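You operate a simulated robot arm through the tools that you are given. There is no shell and no other tool.

You are at the controls of a simulated robot arm. One attempt, no reset.

JOB
Set the four sliders as the white pattern card shows.
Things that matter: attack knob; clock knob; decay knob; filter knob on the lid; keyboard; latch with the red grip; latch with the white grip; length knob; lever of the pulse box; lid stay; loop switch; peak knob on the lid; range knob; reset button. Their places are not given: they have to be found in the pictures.

It is judged by the outcome, as a careful person would: the job done as asked, and still so three seconds after it is handed in. It fails if anything else is knocked over, pushed out of place, dropped, spilled or broken.

ROBOT AND FRAMES
A 7-joint arm with a two-finger parallel gripper, fixed in place. Base frame: the origin is at the foot of the arm, x ahead of it, y to its left, z up; the work surface is at about z = 0.74. Readings come in m, degrees, newtons and seconds.
Its first joint turns from -166.0 to 166.0 degrees. Payload 3.43 kg.
Tool frame: the origin (TCP) lies between the finger pads and is the grasp point; the fingertips stand 0.03 m ahead of it; z points along the fingers, y is the line along which they close. Largest opening 0.094 m; finger width 0.028, thickness 0.01; the body of the gripper, 0.05 by 0.096 m, starts 0.055 m behind the TCP.
Orientation is told as [roll, pitch, yaw] about the base's x, y, z axes, in that order, counted from this pose: with the fingers straight down and closing along the base's y, the tool's x points along the base's -x, its y along +y and its z along -z.

CONTROLS
- The arm moves only by the tool drive_tool. Its argument "rows" is text: rows parted by semicolons, each of 7 numbers parted by spaces: the opening, from 0 (shut) to 1 (fully open), then the shift along the tool's x, y, z in m, then the turn, a rotation vector about the tool's x, y, z in degrees. In form: gripper tx ty tz ax ay az; .... A call has 1 to 20 rows; each row shifts and turns the commanded pose from where the row before left it, along the tool's axes as they then stand. Rows are played at 5 a second. More than 0.05 m and 8.6 degrees between two rows, or a gripper value outside its range, and nothing of the call is played. A pose out of reach is approached as far as the arm can. The call stops where the force on the tool passes 40 N (or 10 N more than at its start, if that is more) or the arm is blocked; 0.2 s more then pass. Each finger travels about 0.045 m/s and halts on what it meets, pressing with about 45 N; the grip force reading is that of the motor and also rises with nothing between the fingers. The clock runs only during rows and for 0.2 s after the last one: add rows that do not move to give the fingers time. The reply holds the time, the measured pose of the TCP, the force on the tool along the base axes, the opening and the grip force, in the units named above and with some noise, with the torque about the TCP (base axes, N m) and any sound that the robot's microphone picked up, and new pictures: "views" is both (left out), scene, wrist or none.
- Cameras (640 x 400 px; columns grow to the right, rows downward): "scene" is fixed at [0.2206, 0.6476, 1.5383]; the picture's right is [0.39, 0.92, 0.00], its down [0.90, -0.38, -0.19] and it looks along [-0.18, 0.08, -0.98] (base axes); focal length 286 px, centre (320, 200). "wrist" rides on the gripper at [0.076, 0.014, -0.102] in the tool frame; the picture's right is [-0.18, 0.98, 0.00], its down [-0.75, -0.14, -0.64] and it looks along [-0.63, -0.12, 0.77] (tool axes); focal length 243 px, centre (320, 200).
- locate(camera, pixels): for up to 12 pixels [column, row] of the newest picture of that camera ("zoom" is the newest enlarged one), the place [x, y, z] in the base frame of the surface seen there, good to about 0.003 m. No time passes.
- close_up(camera, box): a new picture of the part [left, top, right, bottom] of that camera's present view, enlarged. No time passes.
- close_job(): hands the job in; it is judged then, once.

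Unless the task says otherwise, let go and move clear before handing in.

The tools are called after "Call:" as name(argument=value, ...) on one line, values as JSON. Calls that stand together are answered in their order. drive_tool: Moves the arm, as the interface text tells. Its arguments: {"type":"object","properties":{"rows":{"type":"string"},"views":{"type":"string","enum":["both","scene","wrist","none"]}},"required":["rows"]} The other tools are called the same way: locate (camera, pixels) gives the place of the surface under pixels of a picture; close_up (camera, box) takes an enlarged picture of a part of a camera's view; close_job () hands the job in.

At the start:

```text
clock: 0.0
position: [0.2471, 0.6135, 1.0681]
tool_rot: [0.1, 0.0, 0.0]
contact_force: [0.2, 0.5, 0.9]
torque: [-0.02, 0.01, -0.01]
gripper_width: 0.0941
grasp_force: 0.1
```

scene: 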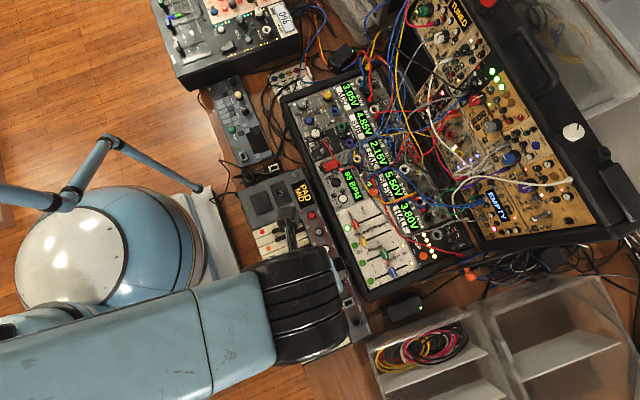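
wrist: 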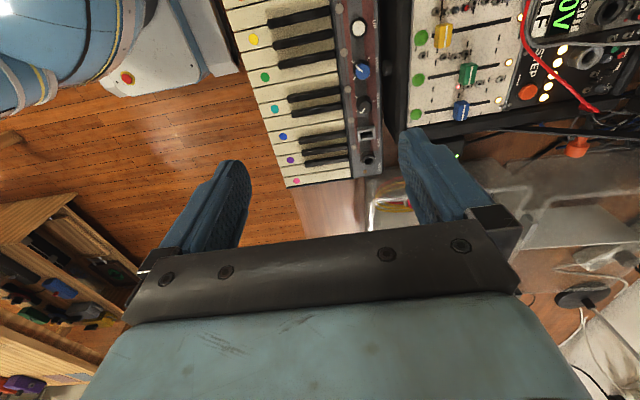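

The scene shows a slider module with four coloured sliders around pixels (350–395, 215–285); I have not yet found the white pattern card. I'll take enlarged views of the module and the surroundings.

Call:
close_up(camera="scene", box=[320, 180, 480, 300])

Call:
close_up(camera="scene", box=[140, 0, 340, 125])

Call:
close_up(camera="scene", box=[270, 60, 450, 180])

Call:
close_up(camera="scene", box=[200, 150, 380, 330])

Call:
close_up(camera="scene", box=[440, 0, 640, 250])

Call:
close_up(camera="wrist", box=[220, 0, 640, 200])

```text
3.33 times, centred on (400, 240) of scene
```

zoom: 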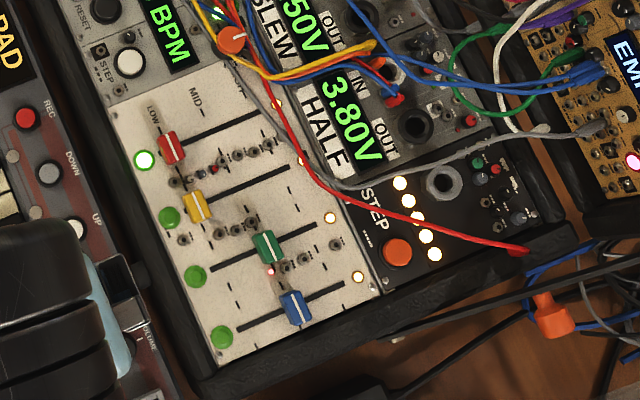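

```text
3.20 times, centred on (240, 62) of scene
```

zoom: 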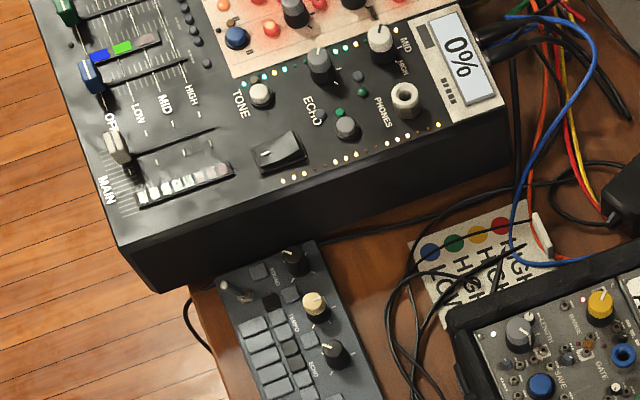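

```text
3.33 times, centred on (360, 120) of scene
```

zoom: 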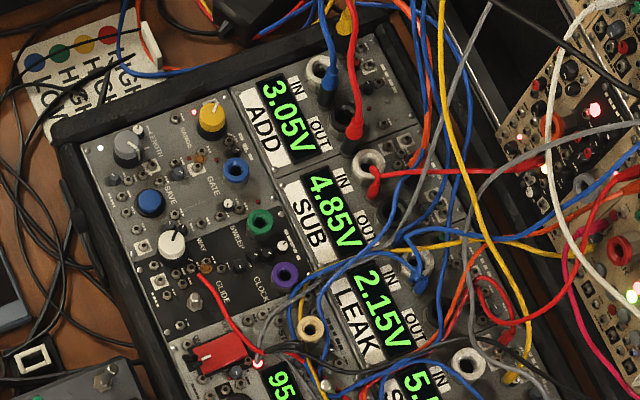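

```text
2.22 times, centred on (290, 240) of scene
```

zoom: 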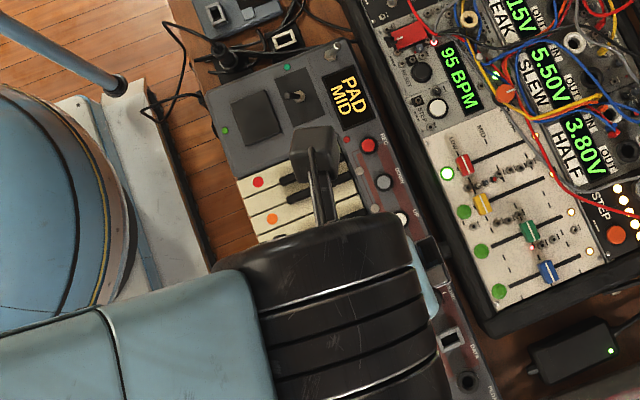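

```text
1.60 times, centred on (540, 125) of scene
```

zoom: 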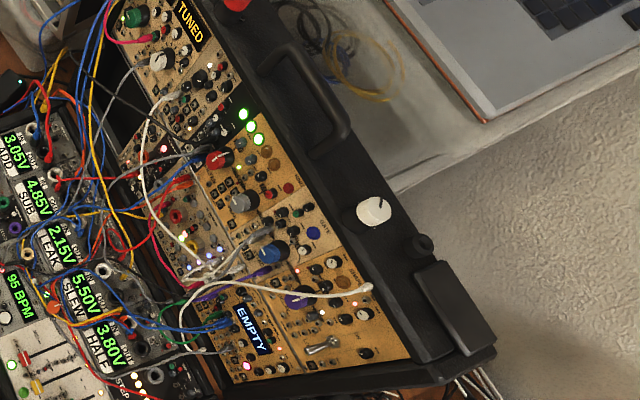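

```text
1.52 times, centred on (430, 100) of wrist
```

zoom: 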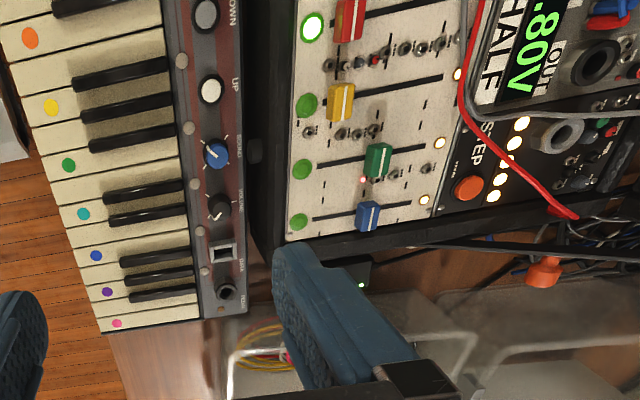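

The white card is at scene (270–312, 65–98), with blue/green/yellow/red dots and words. I'll enlarge it and the slider module's scale legends.

Call:
close_up(camera="scene", box=[265, 60, 321, 95])

Call:
close_up(camera="scene", box=[345, 200, 417, 245])

Call:
close_up(camera="scene", box=[345, 240, 425, 290])

Call:
close_up(camera="scene", box=[150, 0, 230, 70])

```text
11.43 times, centred on (293, 78) of scene
```

zoom: 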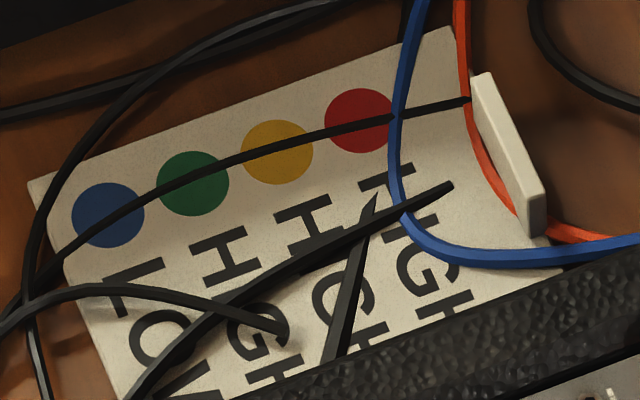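

```text
8.89 times, centred on (381, 222) of scene
```

zoom: 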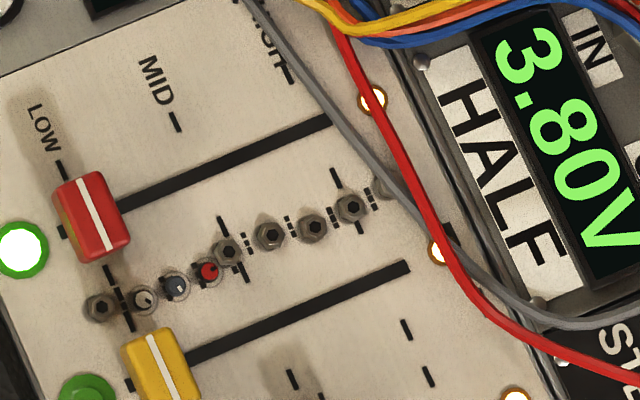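

```text
8.00 times, centred on (385, 265) of scene
```

zoom: 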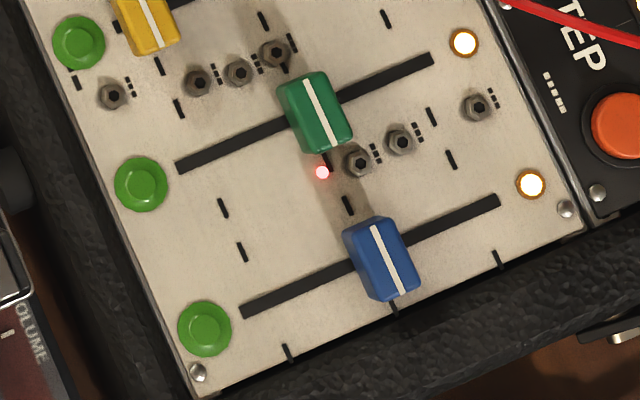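

```text
5.71 times, centred on (190, 35) of scene
```

zoom: 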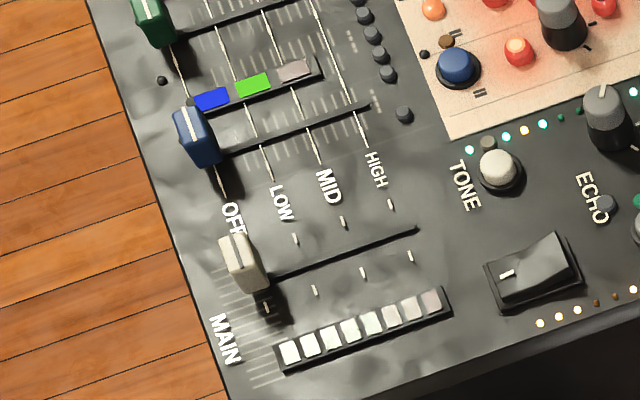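

The card reads blue LOW, green HIGH, yellow HIGH, red HIGH (partly covered by cables). There is also a mixer at upper left with its own faders, so I'll locate the key points before deciding.

Call:
locate(camera="scene", pixels=[[363, 225], [369, 242], [387, 254], [393, 272], [180, 36], [192, 46], [172, 19], [240, 40], [275, 72], [300, 90], [352, 290], [420, 262]])

Call:
close_up(camera="scene", box=[345, 205, 425, 255])

```text
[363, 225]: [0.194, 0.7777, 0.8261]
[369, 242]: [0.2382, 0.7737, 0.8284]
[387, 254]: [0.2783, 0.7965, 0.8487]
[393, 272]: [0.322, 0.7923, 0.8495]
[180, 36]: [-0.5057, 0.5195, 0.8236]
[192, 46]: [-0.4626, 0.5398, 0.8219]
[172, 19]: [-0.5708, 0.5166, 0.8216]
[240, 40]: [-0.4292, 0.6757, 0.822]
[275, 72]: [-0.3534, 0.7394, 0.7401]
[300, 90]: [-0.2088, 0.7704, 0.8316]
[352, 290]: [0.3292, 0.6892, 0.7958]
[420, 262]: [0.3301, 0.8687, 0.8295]
```

```text
8.00 times, centred on (385, 230) of scene
```

zoom: 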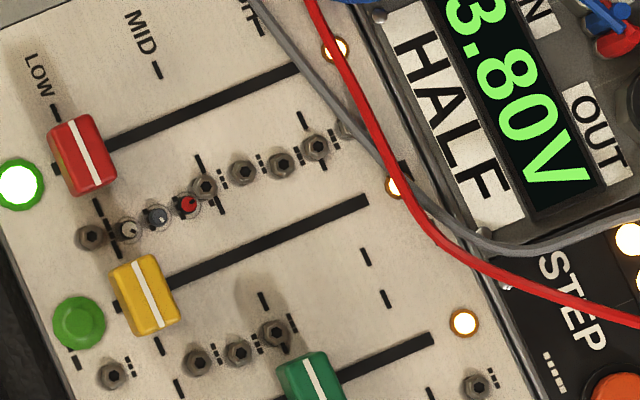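

The module with red/yellow/green/blue caps is the one with exactly four sliders. I'll measure the slots, ticks, cap heights and the overlying grey and red cables near the HIGH end of the red slot (zoom ~(300,70)).

Call:
locate(camera="zoom", pixels=[[60, 172], [294, 70], [150, 135], [118, 307], [362, 203], [270, 240], [300, 66], [352, 120], [345, 60], [325, 95], [400, 205], [82, 155]])

Call:
locate(camera="zoom", pixels=[[145, 293], [55, 112], [98, 208], [158, 70], [200, 165], [303, 122], [368, 257], [387, 298], [262, 300], [266, 25], [320, 15], [480, 250]])

Call:
close_up(camera="scene", box=[345, 240, 425, 290])

```text
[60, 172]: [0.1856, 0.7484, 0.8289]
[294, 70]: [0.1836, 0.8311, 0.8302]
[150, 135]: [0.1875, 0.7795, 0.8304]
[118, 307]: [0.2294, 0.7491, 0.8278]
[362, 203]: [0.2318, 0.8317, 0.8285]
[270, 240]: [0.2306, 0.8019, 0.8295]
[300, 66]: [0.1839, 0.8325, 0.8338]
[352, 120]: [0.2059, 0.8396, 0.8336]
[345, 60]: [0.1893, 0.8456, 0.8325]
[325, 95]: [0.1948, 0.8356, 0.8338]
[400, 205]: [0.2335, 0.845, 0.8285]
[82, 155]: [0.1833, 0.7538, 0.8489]
```

```text
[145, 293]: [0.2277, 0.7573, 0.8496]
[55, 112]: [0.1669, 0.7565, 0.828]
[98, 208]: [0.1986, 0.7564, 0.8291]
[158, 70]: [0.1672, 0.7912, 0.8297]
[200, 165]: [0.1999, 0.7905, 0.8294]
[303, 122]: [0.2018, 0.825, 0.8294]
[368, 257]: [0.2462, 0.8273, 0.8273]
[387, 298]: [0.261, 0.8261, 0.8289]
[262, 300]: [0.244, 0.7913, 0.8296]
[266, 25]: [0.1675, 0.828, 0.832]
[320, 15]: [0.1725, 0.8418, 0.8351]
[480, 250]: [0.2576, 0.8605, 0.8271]
```

```text
8.00 times, centred on (385, 265) of scene
```

zoom: 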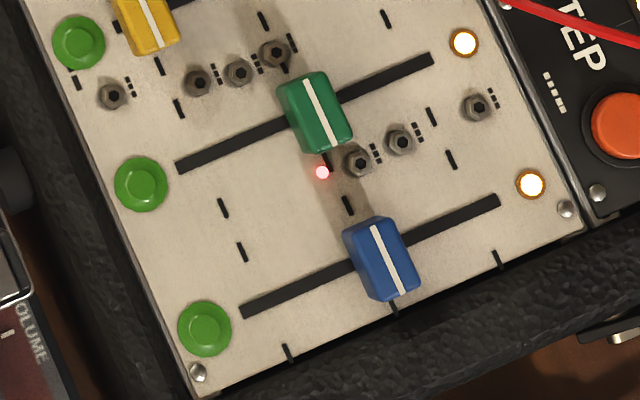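

The slots run along base y: LOW y≈0.7565, MID≈0.791, HIGH≈0.8265; red slot x≈0.185, yellow 0.231, panel z≈0.829, cap tops z≈0.849. I'll measure the green and blue rows and check what the thin blue rods at left (100–195, 145–187) and mixer are.

Call:
locate(camera="zoom", pixels=[[182, 167], [430, 60], [245, 310], [497, 200], [317, 112], [386, 262], [223, 208], [242, 252], [288, 354], [394, 310], [497, 258], [450, 158]])

Call:
locate(camera="scene", pixels=[[105, 145], [195, 187], [55, 195], [90, 250], [300, 310], [150, 300], [530, 60], [575, 132], [620, 190], [470, 240], [430, 215], [380, 245]])

Call:
close_up(camera="scene", box=[150, 0, 300, 94])

```text
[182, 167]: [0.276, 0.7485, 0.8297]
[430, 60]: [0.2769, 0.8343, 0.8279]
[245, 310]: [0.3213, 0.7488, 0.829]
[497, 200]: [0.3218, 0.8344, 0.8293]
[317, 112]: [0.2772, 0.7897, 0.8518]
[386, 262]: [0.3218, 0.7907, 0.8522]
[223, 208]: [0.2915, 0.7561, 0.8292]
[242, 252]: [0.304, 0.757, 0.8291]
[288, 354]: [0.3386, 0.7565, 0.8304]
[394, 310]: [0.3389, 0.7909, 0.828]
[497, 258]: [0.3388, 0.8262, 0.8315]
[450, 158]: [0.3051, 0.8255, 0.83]
```

```text
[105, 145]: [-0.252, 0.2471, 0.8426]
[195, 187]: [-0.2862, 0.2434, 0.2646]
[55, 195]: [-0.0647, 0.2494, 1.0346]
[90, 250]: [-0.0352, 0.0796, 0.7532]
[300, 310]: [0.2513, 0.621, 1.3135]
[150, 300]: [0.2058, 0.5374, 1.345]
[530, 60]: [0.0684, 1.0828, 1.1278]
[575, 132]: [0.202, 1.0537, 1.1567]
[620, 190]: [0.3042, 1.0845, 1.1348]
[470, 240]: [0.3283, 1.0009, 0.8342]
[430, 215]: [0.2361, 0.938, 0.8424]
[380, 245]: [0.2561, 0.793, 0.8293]
```

```text
4.26 times, centred on (225, 47) of scene
```

zoom: 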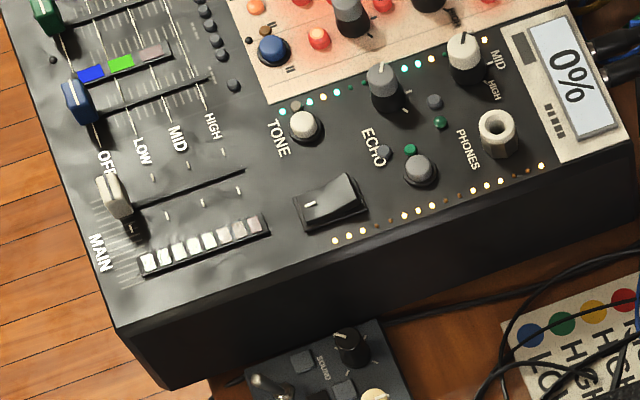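

Slots measured: red x≈0.185, yellow 0.231, green 0.277, blue 0.322, and caps now sit red/yellow LOW, green/blue MID. I'll swing the arm high over to −x to see the card (and the mixer) from another side before touching anything.

Call:
drive_tool(rows="0.5 0.02 0 0 0 0 0; 0.3 0.04 0 0 0 0 0; 0.1 0.05 0 0 0 0 0; 0 0.05 0 0 0 0 0; 0 0.05 0 0 0 0 0; 0 0.05 0 0 0 0 0; 0 0.05 0 0 0 0 0; 0 0.05 0 0 0 0 0; 0 0.05 0 0 0 0 0; 0 0.05 0 0 0 0 0; 0 0.05 0 0 0 0 0; 0 0.05 0 0 0 0 0; 0 0.05 0 0 0 0 0; 0 0.03 0 0 0 0 0; 0 0 0 0 0 0 0")

Call:
locate(camera="scene", pixels=[[395, 202], [380, 195], [372, 180], [410, 190], [385, 175], [380, 200], [400, 180], [398, 160], [420, 170], [360, 190], [375, 215], [405, 215]])

```text
clock: 2.9
position: [-0.2615, 0.6914, 1.0779]
tool_rot: [0.5, 0.4, -9.4]
contact_force: [-0.3, 0.1, 0.5]
torque: [-0.01, -0.03, -0.01]
gripper_width: 0.0
grasp_force: 33.3
stopped in row 14: the arm was blocked; the commanded pose is now the measured one
```

scene: 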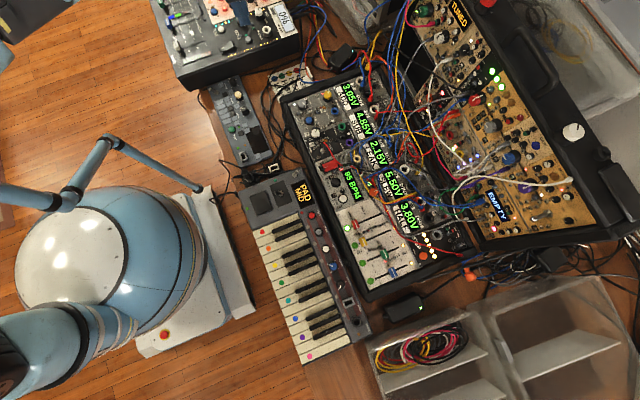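
wrist: 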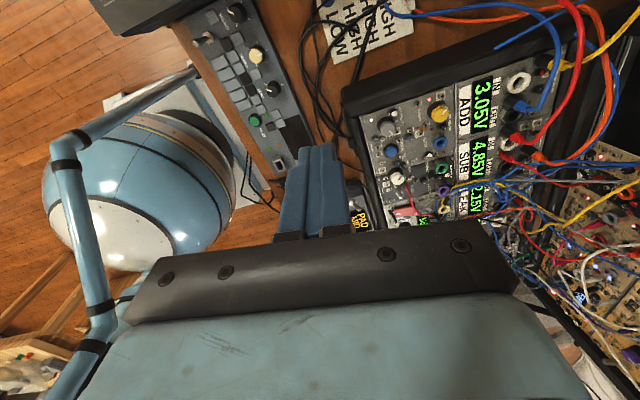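

```text
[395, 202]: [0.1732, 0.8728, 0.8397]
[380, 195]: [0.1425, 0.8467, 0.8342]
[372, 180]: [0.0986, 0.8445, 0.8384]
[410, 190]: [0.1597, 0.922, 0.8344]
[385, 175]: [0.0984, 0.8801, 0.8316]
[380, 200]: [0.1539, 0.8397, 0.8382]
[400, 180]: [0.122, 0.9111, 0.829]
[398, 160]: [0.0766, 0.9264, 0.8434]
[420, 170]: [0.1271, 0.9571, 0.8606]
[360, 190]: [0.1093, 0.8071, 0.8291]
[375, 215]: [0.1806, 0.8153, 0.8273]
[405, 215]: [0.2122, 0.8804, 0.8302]
```

The wrist view shows the card at (325–415, 0–65) with three words of H‑I‑G‑H and one LOW; the arm was blocked moving further, with no contact force. I'll enlarge the card from here.

Call:
close_up(camera="wrist", box=[290, 0, 440, 90])

Call:
close_up(camera="wrist", box=[0, 0, 320, 300])

Call:
close_up(camera="scene", box=[0, 0, 320, 200])

```text
4.27 times, centred on (365, 45) of wrist
```

zoom: 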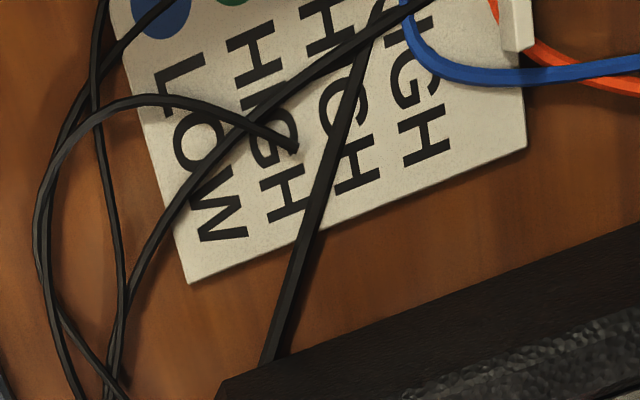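

```text
1.33 times, centred on (160, 150) of wrist
```

zoom: 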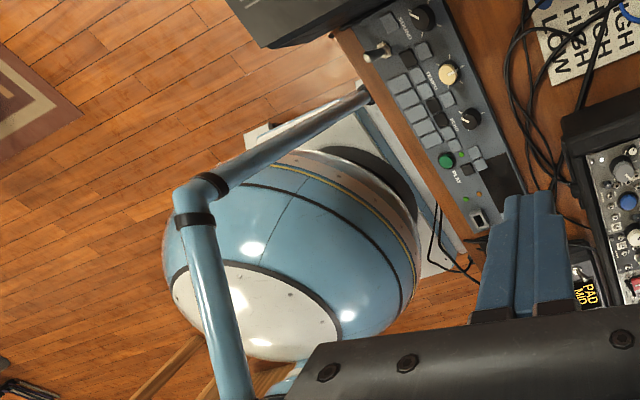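

```text
2.00 times, centred on (160, 100) of scene
```

zoom: 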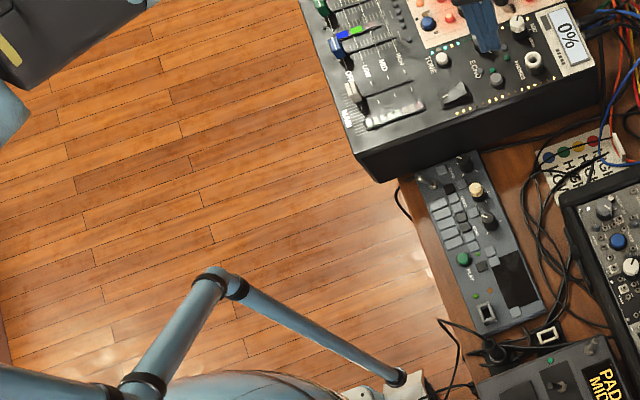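

The card is confirmed from this side: blue LOW, green HIGH, yellow HIGH, red HIGH. I'll swing back to a high spot near the slider module and straighten the yaw, then check heights of nuts and cables.

Call:
drive_tool(rows="0 -0.03 0 0 0 0 -5; 0 -0.05 0 0 0 0 -4.4; 0 -0.05 0 0 0 0 0; 0 -0.05 0 0 0 0 0; 0 -0.05 0 0 0 0 0; 0 -0.05 0 0 0 0 0; 0 -0.05 0 0 0 0 0; 0 -0.05 0 0 0 0 0; 0 -0.05 0 0 0 0 0; 0 -0.04 0 0 0 0 0; 0 -0.02 0 0 0 0 0; 0 0 0 0 0 0 0; 0 0 0 0 0 0 0")

```text
clock: 5.7
position: [0.2221, 0.6808, 1.0732]
tool_rot: [0.7, 0.5, 0.3]
contact_force: [-0.6, -0.5, 0.1]
torque: [0.0, -0.01, 0.0]
gripper_width: 0.0
grasp_force: 33.2
```

scene: 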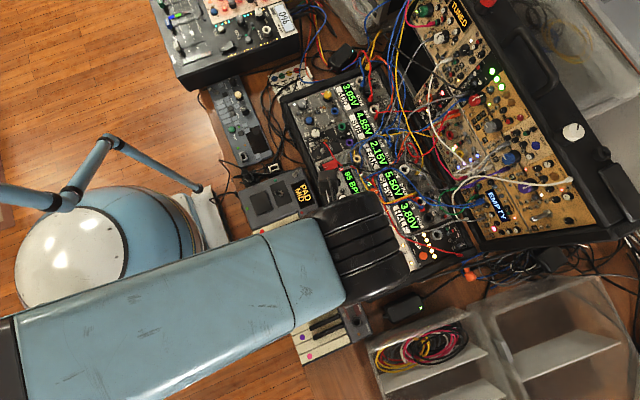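
wrist: 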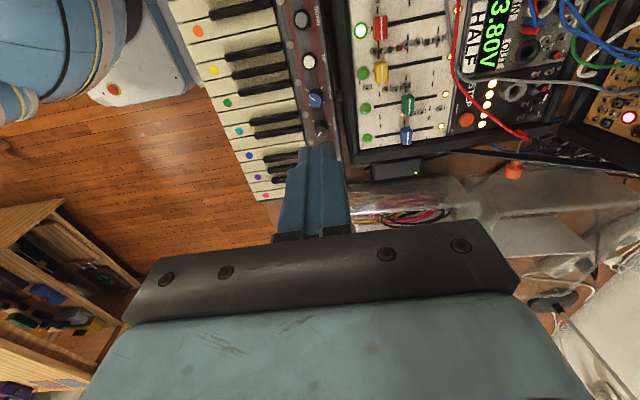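

From here the wrist view shows the module at (350–450, 10–150). I'll enlarge it and measure nut, cap and cable heights.

Call:
close_up(camera="wrist", box=[335, 0, 495, 100])

Call:
close_up(camera="wrist", box=[335, 60, 495, 160])

```text
4.00 times, centred on (415, 50) of wrist
```

zoom: 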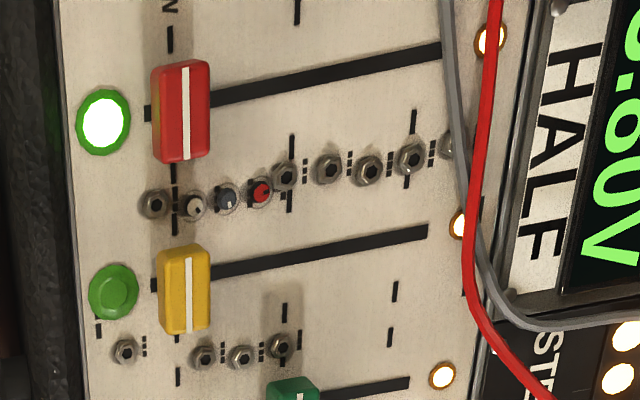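

```text
4.00 times, centred on (415, 110) of wrist
```

zoom: 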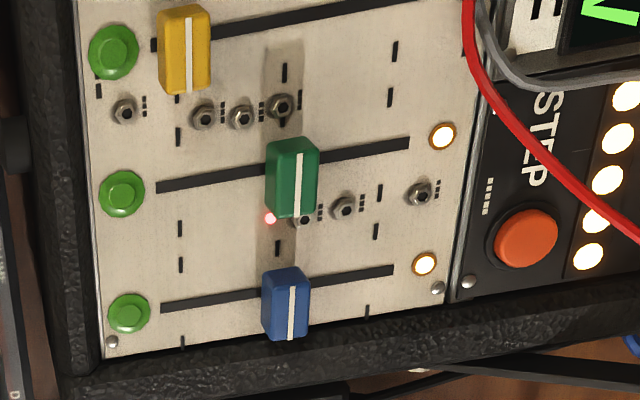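

I'll measure cap edges and nuts in this enlarged wrist view.

Call:
locate(camera="zoom", pixels=[[270, 285], [293, 290], [305, 290], [293, 272], [290, 310], [298, 165], [275, 150], [314, 160], [300, 142], [282, 104], [420, 190], [345, 205]])

Call:
locate(camera="zoom", pixels=[[164, 45], [190, 45], [208, 45], [185, 12], [185, 65], [180, 75], [118, 50], [122, 190], [70, 300], [268, 218], [525, 230], [440, 290]])

```text
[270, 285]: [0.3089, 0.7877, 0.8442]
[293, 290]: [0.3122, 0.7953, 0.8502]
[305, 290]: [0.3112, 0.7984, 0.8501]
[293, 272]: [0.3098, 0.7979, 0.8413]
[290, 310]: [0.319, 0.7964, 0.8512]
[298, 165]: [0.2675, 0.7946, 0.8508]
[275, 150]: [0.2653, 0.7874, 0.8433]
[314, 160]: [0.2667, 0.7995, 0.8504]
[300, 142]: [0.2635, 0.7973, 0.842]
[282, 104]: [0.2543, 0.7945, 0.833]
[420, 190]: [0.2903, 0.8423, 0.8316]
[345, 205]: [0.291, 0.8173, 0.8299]
```

```text
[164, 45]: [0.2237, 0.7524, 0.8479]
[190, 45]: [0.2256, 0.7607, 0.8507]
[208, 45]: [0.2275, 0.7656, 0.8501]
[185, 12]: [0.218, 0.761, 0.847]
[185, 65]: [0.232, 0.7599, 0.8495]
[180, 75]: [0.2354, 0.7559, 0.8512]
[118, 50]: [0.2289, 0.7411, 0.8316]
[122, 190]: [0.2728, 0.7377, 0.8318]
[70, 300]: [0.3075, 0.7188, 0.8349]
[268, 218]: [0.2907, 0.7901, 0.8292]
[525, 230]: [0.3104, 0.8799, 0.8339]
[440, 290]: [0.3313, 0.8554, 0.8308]
```

I'll compare the same ticks in the wrist view with the scene values, to find any bias between the cameras.

Call:
locate(camera="zoom", pixels=[[182, 342], [367, 311], [180, 228], [180, 264], [376, 232], [379, 192], [395, 50], [390, 96], [178, 137], [158, 187], [408, 144], [162, 308]])

Call:
locate(camera="wrist", pixels=[[448, 10], [451, 30], [455, 50], [458, 15], [455, 60], [320, 146], [320, 160], [410, 134], [460, 80], [470, 95], [500, 125], [365, 155]])

```text
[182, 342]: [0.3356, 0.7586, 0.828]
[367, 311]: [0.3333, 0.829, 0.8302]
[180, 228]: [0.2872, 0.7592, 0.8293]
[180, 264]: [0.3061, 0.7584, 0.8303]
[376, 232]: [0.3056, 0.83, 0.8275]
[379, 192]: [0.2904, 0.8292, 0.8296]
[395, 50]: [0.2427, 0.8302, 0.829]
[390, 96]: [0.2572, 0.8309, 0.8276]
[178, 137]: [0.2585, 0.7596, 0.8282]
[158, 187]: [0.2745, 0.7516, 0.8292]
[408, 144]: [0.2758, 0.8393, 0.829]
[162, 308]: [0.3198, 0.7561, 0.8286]
```

```text
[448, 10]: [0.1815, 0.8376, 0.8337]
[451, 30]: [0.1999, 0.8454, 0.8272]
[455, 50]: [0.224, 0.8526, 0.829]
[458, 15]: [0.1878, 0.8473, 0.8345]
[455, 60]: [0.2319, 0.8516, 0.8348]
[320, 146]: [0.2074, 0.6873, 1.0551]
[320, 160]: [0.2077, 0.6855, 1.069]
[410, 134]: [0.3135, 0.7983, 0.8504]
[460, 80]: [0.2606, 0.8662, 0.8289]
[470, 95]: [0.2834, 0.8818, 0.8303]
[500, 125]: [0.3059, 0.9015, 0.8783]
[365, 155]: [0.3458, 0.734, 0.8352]
```

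Ticks agree within ~3 mm between cameras (wrist reads ~+3 mm in y), nuts top out at z≈0.833 and cables at ≈0.835, so fingertips at ≈0.840 clear them. I'll go above the blue cap (0.322, 0.791) with fingers slightly open and check alignment.

Call:
drive_tool(rows="0.35 -0.04 0.04 0 0.6 -0.4 0.2; 0.35 -0.03 0.035 0.02 0 0 0; 0.35 -0.03 0.035 0.03 0 0 0; 0.35 0 0 0.04 0 0 0; 0.35 0 0 0.03 0 0 0; 0.35 0 0 0 0 0 0; 0.35 0 0 0 0 0 0")

```text
refused: row 1 steps farther than a row can; nothing moved
```

The first row was longer than 0.05 m, so nothing moved. I'll split it into smaller steps.

Call:
drive_tool(rows="0.35 -0.025 0.03 0 0.6 -0.4 0.2; 0.35 -0.025 0.03 0.02 0 0 0; 0.35 -0.025 0.025 0.025 0 0 0; 0.35 -0.025 0.025 0.025 0 0 0; 0.35 0 0 0.03 0 0 0; 0.35 0 0 0.02 0 0 0; 0.35 0 0 0 0 0 0; 0.35 0 0 0 0 0 0")

```text
clock: 7.5
position: [0.3229, 0.7936, 0.9529]
tool_rot: [0.0, 0.1, 0.2]
contact_force: [-0.3, 0.0, 0.8]
torque: [0.0, -0.04, 0.04]
gripper_width: 0.0328
grasp_force: 0.1
```

scene: 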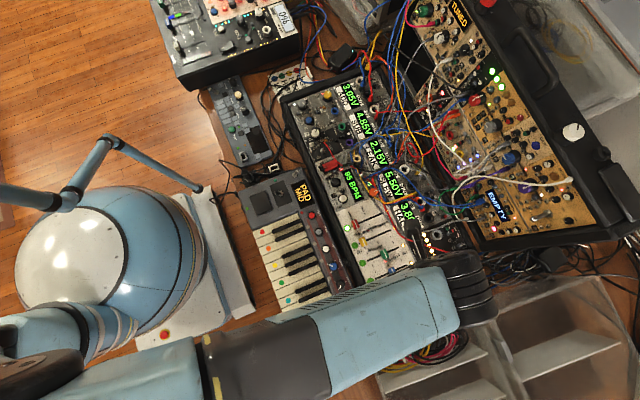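
wrist: 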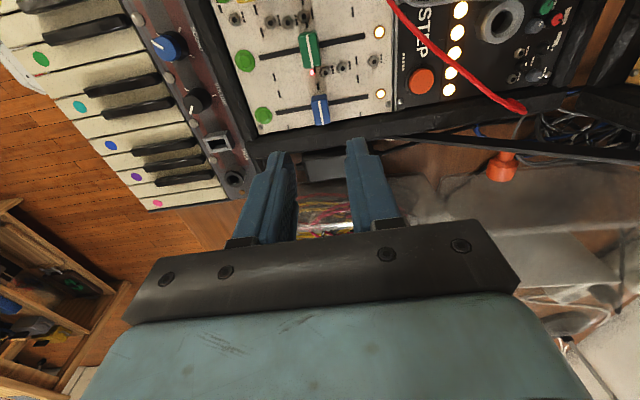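

Blue cap is at wrist (320,108), between the two fingers in columns. I'll measure its position relative to the tips from this closer view.

Call:
close_up(camera="wrist", box=[240, 20, 400, 180])

Call:
locate(camera="wrist", pixels=[[321, 98], [322, 106], [321, 118], [314, 110], [328, 104], [310, 45], [274, 131], [372, 116], [278, 160], [354, 142], [300, 100], [345, 100]])

```text
2.50 times, centred on (320, 100) of wrist
```

zoom: 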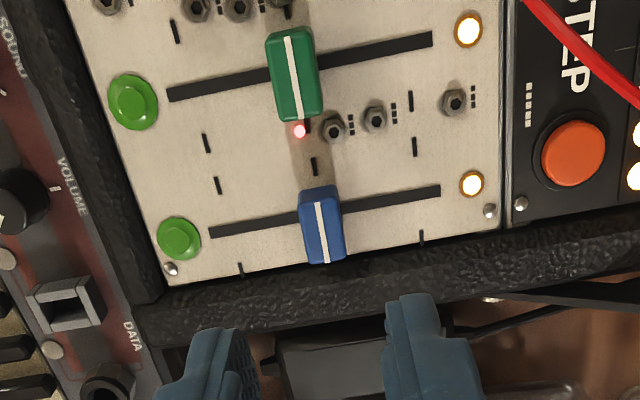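

```text
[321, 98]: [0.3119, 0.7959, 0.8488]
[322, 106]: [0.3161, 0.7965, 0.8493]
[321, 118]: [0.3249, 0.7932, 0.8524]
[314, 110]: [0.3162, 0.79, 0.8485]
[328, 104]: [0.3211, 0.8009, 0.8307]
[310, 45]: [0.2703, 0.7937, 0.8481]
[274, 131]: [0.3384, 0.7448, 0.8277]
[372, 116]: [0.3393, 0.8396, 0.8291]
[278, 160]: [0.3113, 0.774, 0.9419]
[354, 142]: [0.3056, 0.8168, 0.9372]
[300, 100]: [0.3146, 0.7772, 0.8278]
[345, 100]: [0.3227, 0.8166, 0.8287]
```

The cap line (wrist y≈0.7955) and tool centre match within about 2 mm, so I'll descend to fingertip z≈0.840 and close gently on the blue cap.

Call:
drive_tool(rows="0.35 0 0 0.03 0 0 0; 0.35 0 0 0.025 0 0 0; 0.35 0 0 0.018 0 0 0; 0.35 0 0 0.01 0 0 0; 0.35 0 0 0 0 0 0; 0.35 0 0 0 0 0 0", views="wrist")

```text
clock: 8.9
position: [0.3233, 0.7934, 0.8713]
tool_rot: [0.0, 0.0, 0.1]
contact_force: [-0.4, 0.5, 0.2]
torque: [0.0, -0.02, -0.03]
gripper_width: 0.0328
grasp_force: 0.0
```

wrist: 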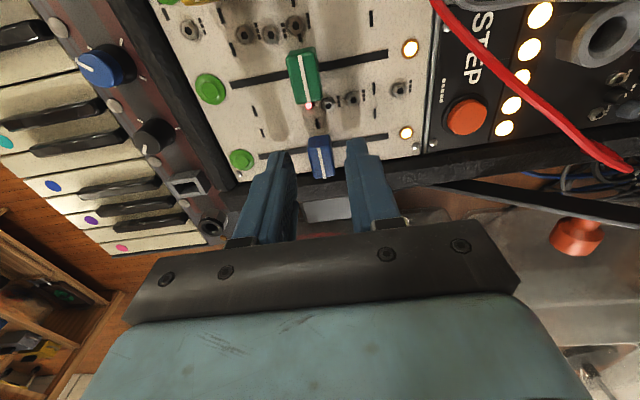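

The blue cap sits between the fingers at wrist (320,158), no contact force. I'll close on it.

Call:
drive_tool(rows="0.2 0 0 0 0 0 0; 0.12 0 0 0 0 0 0; 0.08 0 0 0 0 0 0; 0.08 0 0 0 0 0 0; 0.08 0 0 0 0 0 0", views="wrist")

Call:
close_up(camera="wrist", box=[220, 40, 440, 200])

```text
clock: 10.1
position: [0.3233, 0.7919, 0.8708]
tool_rot: [0.0, 0.1, 0.2]
contact_force: [0.6, 0.4, -0.9]
torque: [0.0, 0.0, -0.17]
gripper_width: 0.0127
grasp_force: 45.1
```

wrist: 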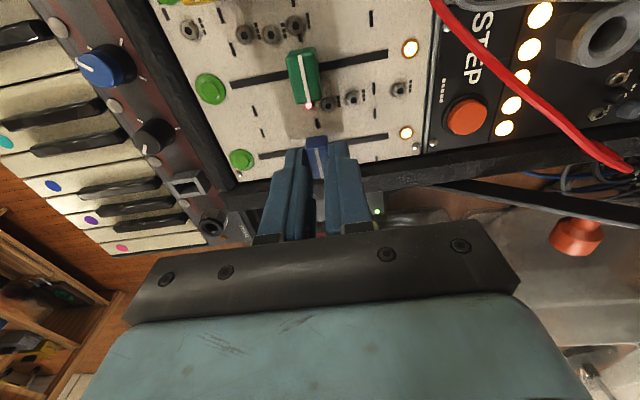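

```text
2.50 times, centred on (330, 120) of wrist
```

zoom: 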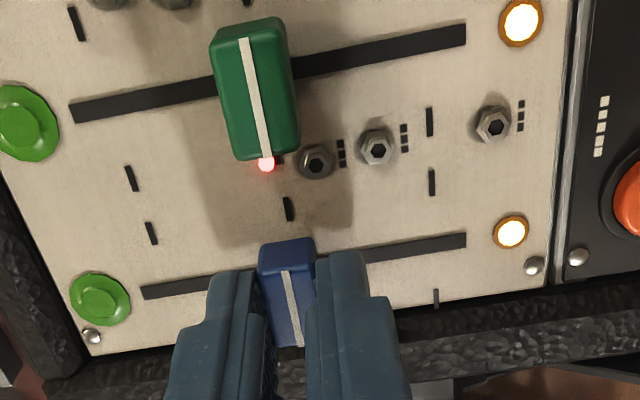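

The blue cap is held (width 12.7 mm). I'll slide it 35 mm toward −y, to LOW, in small steps.

Call:
drive_tool(rows="0.08 0 -0.005 0 0 0 0; 0.08 0 -0.005 0 0 0 0; 0.08 0 -0.005 0 0 0 0; 0.08 0 -0.005 0 0 0 0; 0.08 0 -0.005 0 0 0 0; 0.08 0 -0.005 0 0 0 0; 0.08 0 -0.004 0 0 0 0; 0.08 0 0 0 0 0 0; 0.08 0 0 0 0 0 0")

Call:
close_up(camera="wrist", box=[240, 40, 460, 200])

Call:
close_up(camera="scene", box=[345, 205, 425, 285])

```text
clock: 12.1
position: [0.3223, 0.7581, 0.8711]
tool_rot: [-0.1, 0.0, 0.2]
contact_force: [3.2, 4.3, -15.3]
torque: [0.14, 0.14, -0.19]
gripper_width: 0.0125
grasp_force: 44.8
```

scene: 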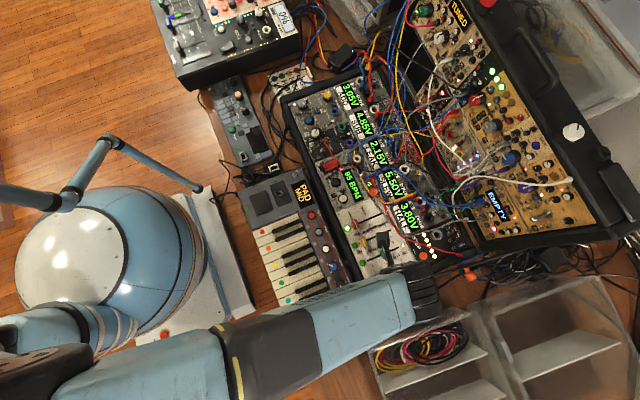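
wrist: 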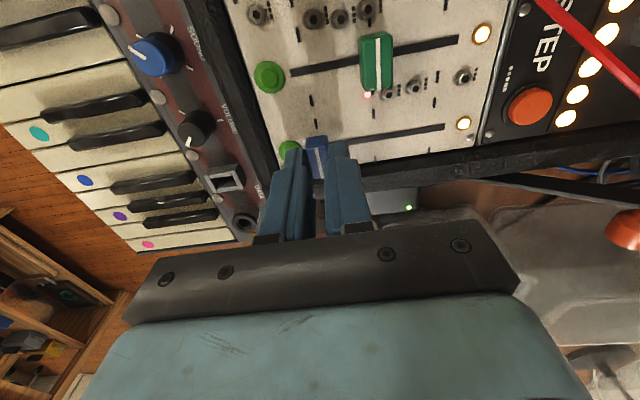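

```text
2.50 times, centred on (350, 120) of wrist
```

zoom: 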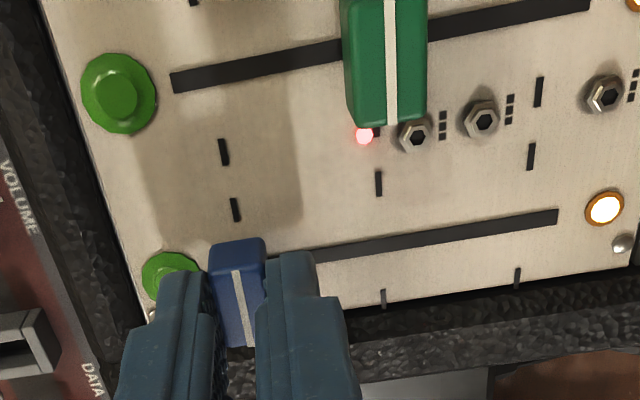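

```text
5.00 times, centred on (385, 245) of scene
```

zoom: 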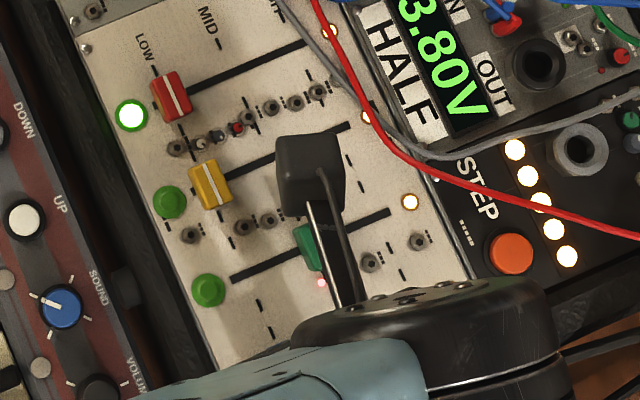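

Blue's cap line appears level with the LOW ticks in the wrist zoom (line ~(245,320), ticks (223,152)/(235,209)). I'll release, rise, and check it against the ticks.

Call:
drive_tool(rows="0.15 0 0 0 0 0 0; 0.25 0 0 0 0 0 0; 0.3 0 0 0 0 0 0; 0.3 0 0 0 0 0 0; 0.3 0 0 -0.01 0 0 0; 0.3 0 0 -0.03 0 0 0; 0.3 0 0 -0.04 0 0 0; 0.3 0 0 -0.03 0 0 0; 0.3 0.03 0 0 0 0 0; 0.3 0 0 0 0 0 0; 0.3 0 0 0 0 0 0")

Call:
close_up(camera="wrist", box=[250, 0, 450, 160])

Call:
close_up(camera="scene", box=[345, 205, 425, 285])

```text
clock: 14.5
position: [0.2909, 0.758, 0.9799]
tool_rot: [0.0, 0.0, 0.2]
contact_force: [-0.4, 0.0, 0.0]
torque: [-0.01, 0.0, -0.02]
gripper_width: 0.0284
grasp_force: 0.0
```

scene: 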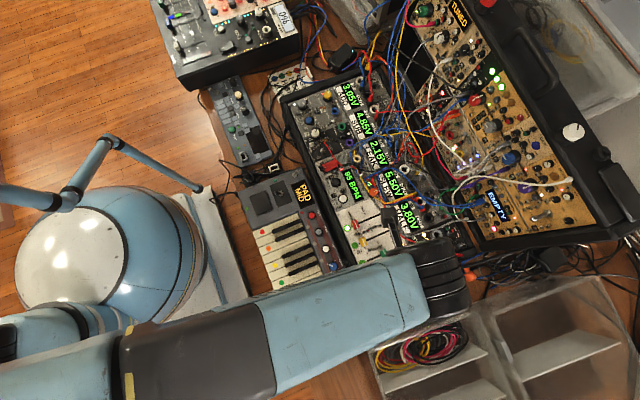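
wrist: 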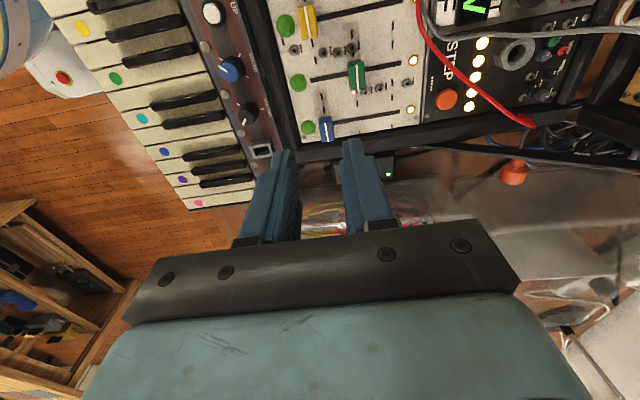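

```text
2.50 times, centred on (350, 80) of wrist
```

zoom: 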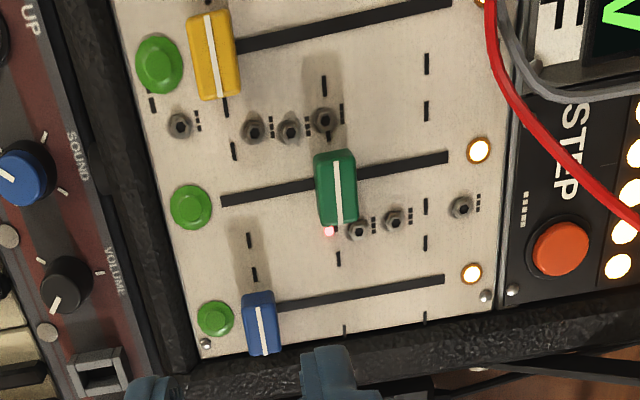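

```text
5.00 times, centred on (385, 245) of scene
```

zoom: 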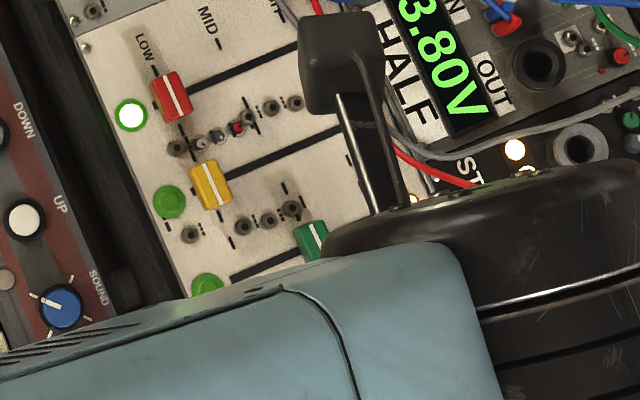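

Blue now looks lined up with LOW. I'll measure the cap line against ticks with several points.

Call:
locate(camera="wrist", pixels=[[326.0, 126], [326.4, 129], [326.8, 132], [327.2, 135], [321.6, 96], [323.6, 110], [357.2, 103], [392, 97], [357, 70], [357.6, 74], [358, 78], [358.4, 82]])

Call:
locate(camera="wrist", pixels=[[306, 10], [306.8, 16], [307.4, 22], [308, 28], [312, 42], [315.2, 60], [392.5, 25], [392.5, 44], [392, 82], [351.5, 33], [360, 131], [392, 127]])

```text
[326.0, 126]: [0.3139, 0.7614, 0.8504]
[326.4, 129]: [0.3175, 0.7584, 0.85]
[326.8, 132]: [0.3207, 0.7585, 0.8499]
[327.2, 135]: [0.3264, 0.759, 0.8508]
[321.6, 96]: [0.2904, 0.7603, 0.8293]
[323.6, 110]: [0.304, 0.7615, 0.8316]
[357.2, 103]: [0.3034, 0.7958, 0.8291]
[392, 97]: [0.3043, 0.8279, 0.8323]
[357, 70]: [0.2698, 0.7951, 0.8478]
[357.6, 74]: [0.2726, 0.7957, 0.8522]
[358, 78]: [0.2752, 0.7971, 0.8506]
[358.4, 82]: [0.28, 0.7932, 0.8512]
```

```text
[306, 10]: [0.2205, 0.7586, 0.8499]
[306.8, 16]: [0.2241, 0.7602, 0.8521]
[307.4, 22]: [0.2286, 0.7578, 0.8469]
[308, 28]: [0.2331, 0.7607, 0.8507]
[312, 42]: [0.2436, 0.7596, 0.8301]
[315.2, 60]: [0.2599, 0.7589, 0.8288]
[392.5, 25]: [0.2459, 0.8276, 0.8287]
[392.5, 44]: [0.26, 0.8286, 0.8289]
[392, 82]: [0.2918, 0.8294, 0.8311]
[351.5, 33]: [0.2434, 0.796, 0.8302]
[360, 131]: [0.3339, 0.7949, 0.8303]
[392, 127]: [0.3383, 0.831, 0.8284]
```

Blue reads 0.7593 vs LOW ticks 0.760 — set. Yellow is at LOW, green at MID (0.795 vs 0.7956), HIGH ticks at 0.829 in this frame. Next I'll go down around the green cap.

Call:
drive_tool(rows="0.35 0.013 0.02 0 0 0 0; 0.35 0 0.0155 0.02 0 0 0; 0.35 0 0 0.035 0 0 0; 0.35 0 0 0.03 0 0 0; 0.35 0 0 0.015 0 0 0; 0.35 0 0 0.009 0 0 0; 0.35 0 0 0 0 0 0; 0.35 0 0 0 0 0 0", views="wrist")

Call:
close_up(camera="wrist", box=[220, 40, 440, 200])

```text
clock: 16.3
position: [0.2782, 0.793, 0.871]
tool_rot: [-0.1, 0.0, 0.2]
contact_force: [-0.5, -0.2, 0.5]
torque: [0.01, 0.0, -0.02]
gripper_width: 0.0332
grasp_force: 0.1
```

wrist: 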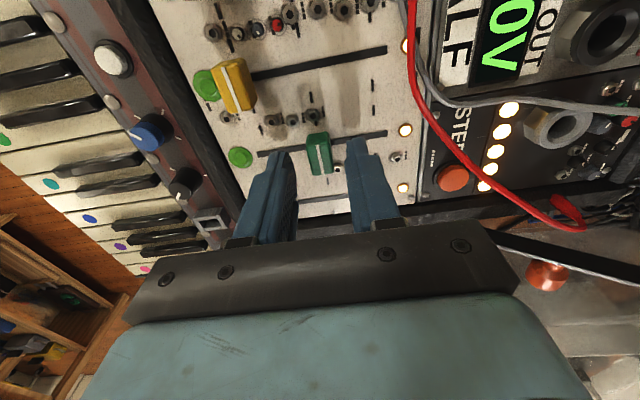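

```text
2.50 times, centred on (330, 120) of wrist
```

zoom: 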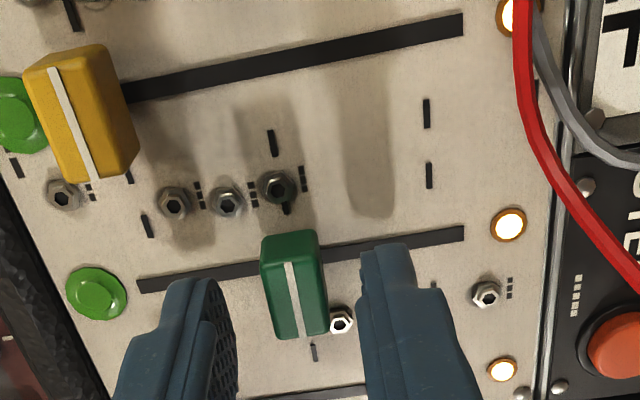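

The green cap is between the fingers at wrist (318,155), no contact. I'll close on it and slide 35 mm toward +y to HIGH.

Call:
drive_tool(rows="0.2 0 0 0 0 0 0; 0.12 0 0 0 0 0 0; 0.08 0 0 0 0 0 0; 0.08 0 0 0 0 0 0; 0.08 0 0.005 0 0 0 0; 0.08 0 0.005 0 0 0 0; 0.08 0 0.005 0 0 0 0; 0.08 0 0.005 0 0 0 0; 0.08 0 0.005 0 0 0 0; 0.08 0 0.005 0 0 0 0; 0.08 0 0.005 0 0 0 0; 0.08 0 0 0 0 0 0; 0.08 0 0 0 0 0 0", views="wrist")

Call:
close_up(camera="wrist", box=[220, 40, 440, 200])

```text
clock: 19.1
position: [0.2783, 0.829, 0.872]
tool_rot: [-0.2, 0.0, 0.2]
contact_force: [-6.8, 0.3, -10.9]
torque: [0.03, 0.45, -0.17]
gripper_width: 0.0127
grasp_force: 45.3
```

wrist: 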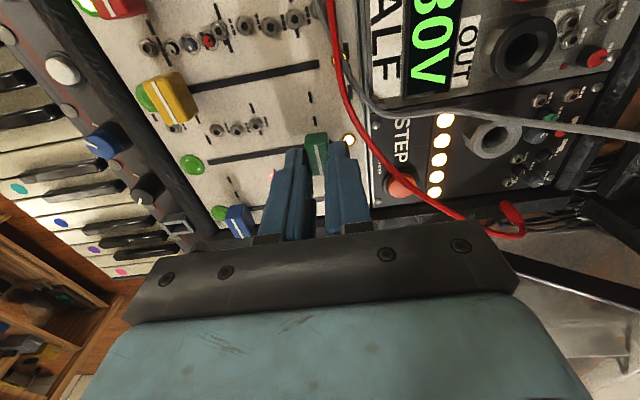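

```text
2.50 times, centred on (330, 120) of wrist
```

zoom: 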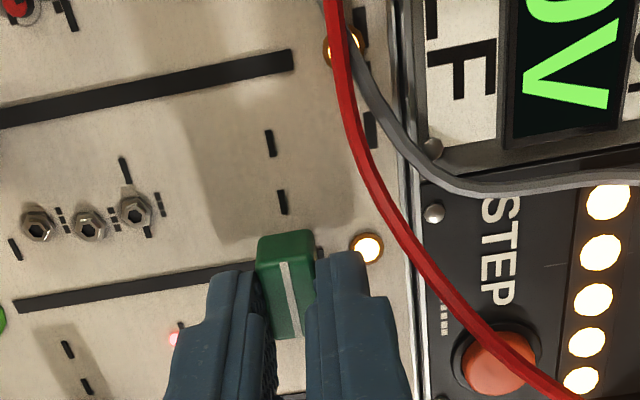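

Green is now at TCP y≈0.829, by the HIGH ticks (270,143)/(282,202) in the zoom. I'll release, rise and check.

Call:
drive_tool(rows="0.15 0 0 0 0 0 0; 0.25 0 0 0 0 0 0; 0.3 0 0 0 0 0 0; 0.3 0 0 0 0 0 0; 0.3 0 0 -0.01 0 0 0; 0.3 0 0 -0.03 0 0 0; 0.3 0 0 -0.04 0 0 0; 0.3 0 0 -0.03 0 0 0; 0.3 0.03 0 0 0 0 0; 0.3 0 0 0 0 0 0; 0.3 0 0 0 0 0 0", views="wrist")

Call:
close_up(camera="wrist", box=[192, 0, 448, 160])

```text
clock: 21.5
position: [0.2492, 0.8281, 0.9821]
tool_rot: [-0.2, 0.0, 0.1]
contact_force: [-0.4, 0.7, -0.5]
torque: [-0.02, 0.01, 0.0]
gripper_width: 0.0284
grasp_force: 0.0
```

wrist: 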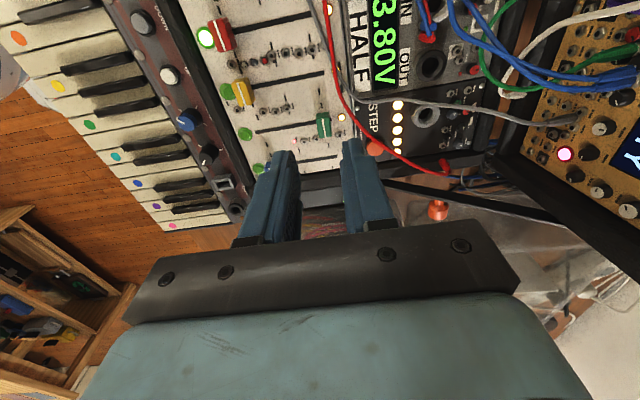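

```text
2.50 times, centred on (320, 80) of wrist
```

zoom: 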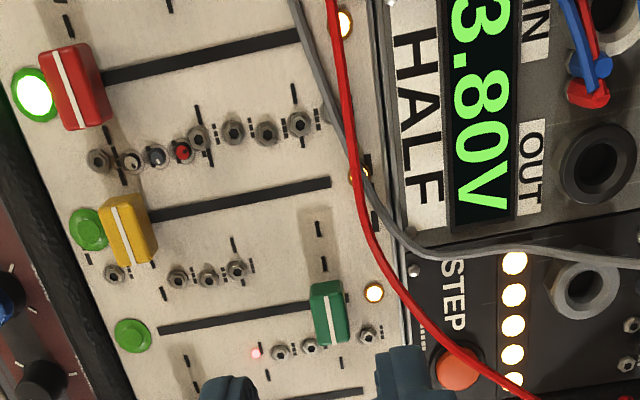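

I'll measure green's line against the HIGH ticks, plus the red cap and grey cable around the red slot's end (zoom ~(300,35)).

Call:
locate(camera="zoom", pixels=[[327, 292], [329, 303], [331, 314], [333, 325], [318, 228], [322, 263], [342, 362], [233, 243], [164, 294], [294, 95], [331, 183], [161, 330]])

Call:
locate(camera="zoom", pixels=[[297, 10], [305, 25], [310, 40], [318, 60], [327, 90], [335, 15], [340, 80], [345, 120], [60, 65], [66, 82], [72, 98], [104, 80]])

Call:
locate(camera="zoom", pixels=[[113, 207], [120, 225], [127, 243], [133, 258], [197, 95], [208, 150], [118, 160], [150, 225], [130, 190], [95, 60], [355, 170], [380, 225]])

```text
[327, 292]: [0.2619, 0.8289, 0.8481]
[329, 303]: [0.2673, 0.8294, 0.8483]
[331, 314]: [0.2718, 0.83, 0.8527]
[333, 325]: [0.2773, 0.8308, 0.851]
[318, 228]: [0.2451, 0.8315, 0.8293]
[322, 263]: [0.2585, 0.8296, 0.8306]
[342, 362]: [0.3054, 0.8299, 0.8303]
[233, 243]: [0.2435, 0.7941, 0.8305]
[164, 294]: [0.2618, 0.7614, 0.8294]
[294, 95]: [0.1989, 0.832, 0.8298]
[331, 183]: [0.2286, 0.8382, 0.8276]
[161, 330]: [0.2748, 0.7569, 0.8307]
```

```text
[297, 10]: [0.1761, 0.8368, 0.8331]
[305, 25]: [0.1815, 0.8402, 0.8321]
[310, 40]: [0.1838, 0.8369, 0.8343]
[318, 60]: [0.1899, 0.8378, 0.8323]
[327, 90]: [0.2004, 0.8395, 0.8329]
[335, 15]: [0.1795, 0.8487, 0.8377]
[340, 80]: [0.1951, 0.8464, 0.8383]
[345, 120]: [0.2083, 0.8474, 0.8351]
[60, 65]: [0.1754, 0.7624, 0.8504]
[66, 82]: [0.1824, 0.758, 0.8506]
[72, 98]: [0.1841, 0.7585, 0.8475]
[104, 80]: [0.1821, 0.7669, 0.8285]
```

```text
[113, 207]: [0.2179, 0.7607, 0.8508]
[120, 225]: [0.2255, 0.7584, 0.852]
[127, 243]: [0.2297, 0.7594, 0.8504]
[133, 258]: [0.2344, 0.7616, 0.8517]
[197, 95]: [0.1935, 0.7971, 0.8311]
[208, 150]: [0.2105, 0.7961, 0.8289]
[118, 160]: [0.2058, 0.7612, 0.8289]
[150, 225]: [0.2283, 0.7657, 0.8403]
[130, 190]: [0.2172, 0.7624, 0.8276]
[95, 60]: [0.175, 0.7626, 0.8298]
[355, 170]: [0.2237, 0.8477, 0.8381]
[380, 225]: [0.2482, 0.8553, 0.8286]
```

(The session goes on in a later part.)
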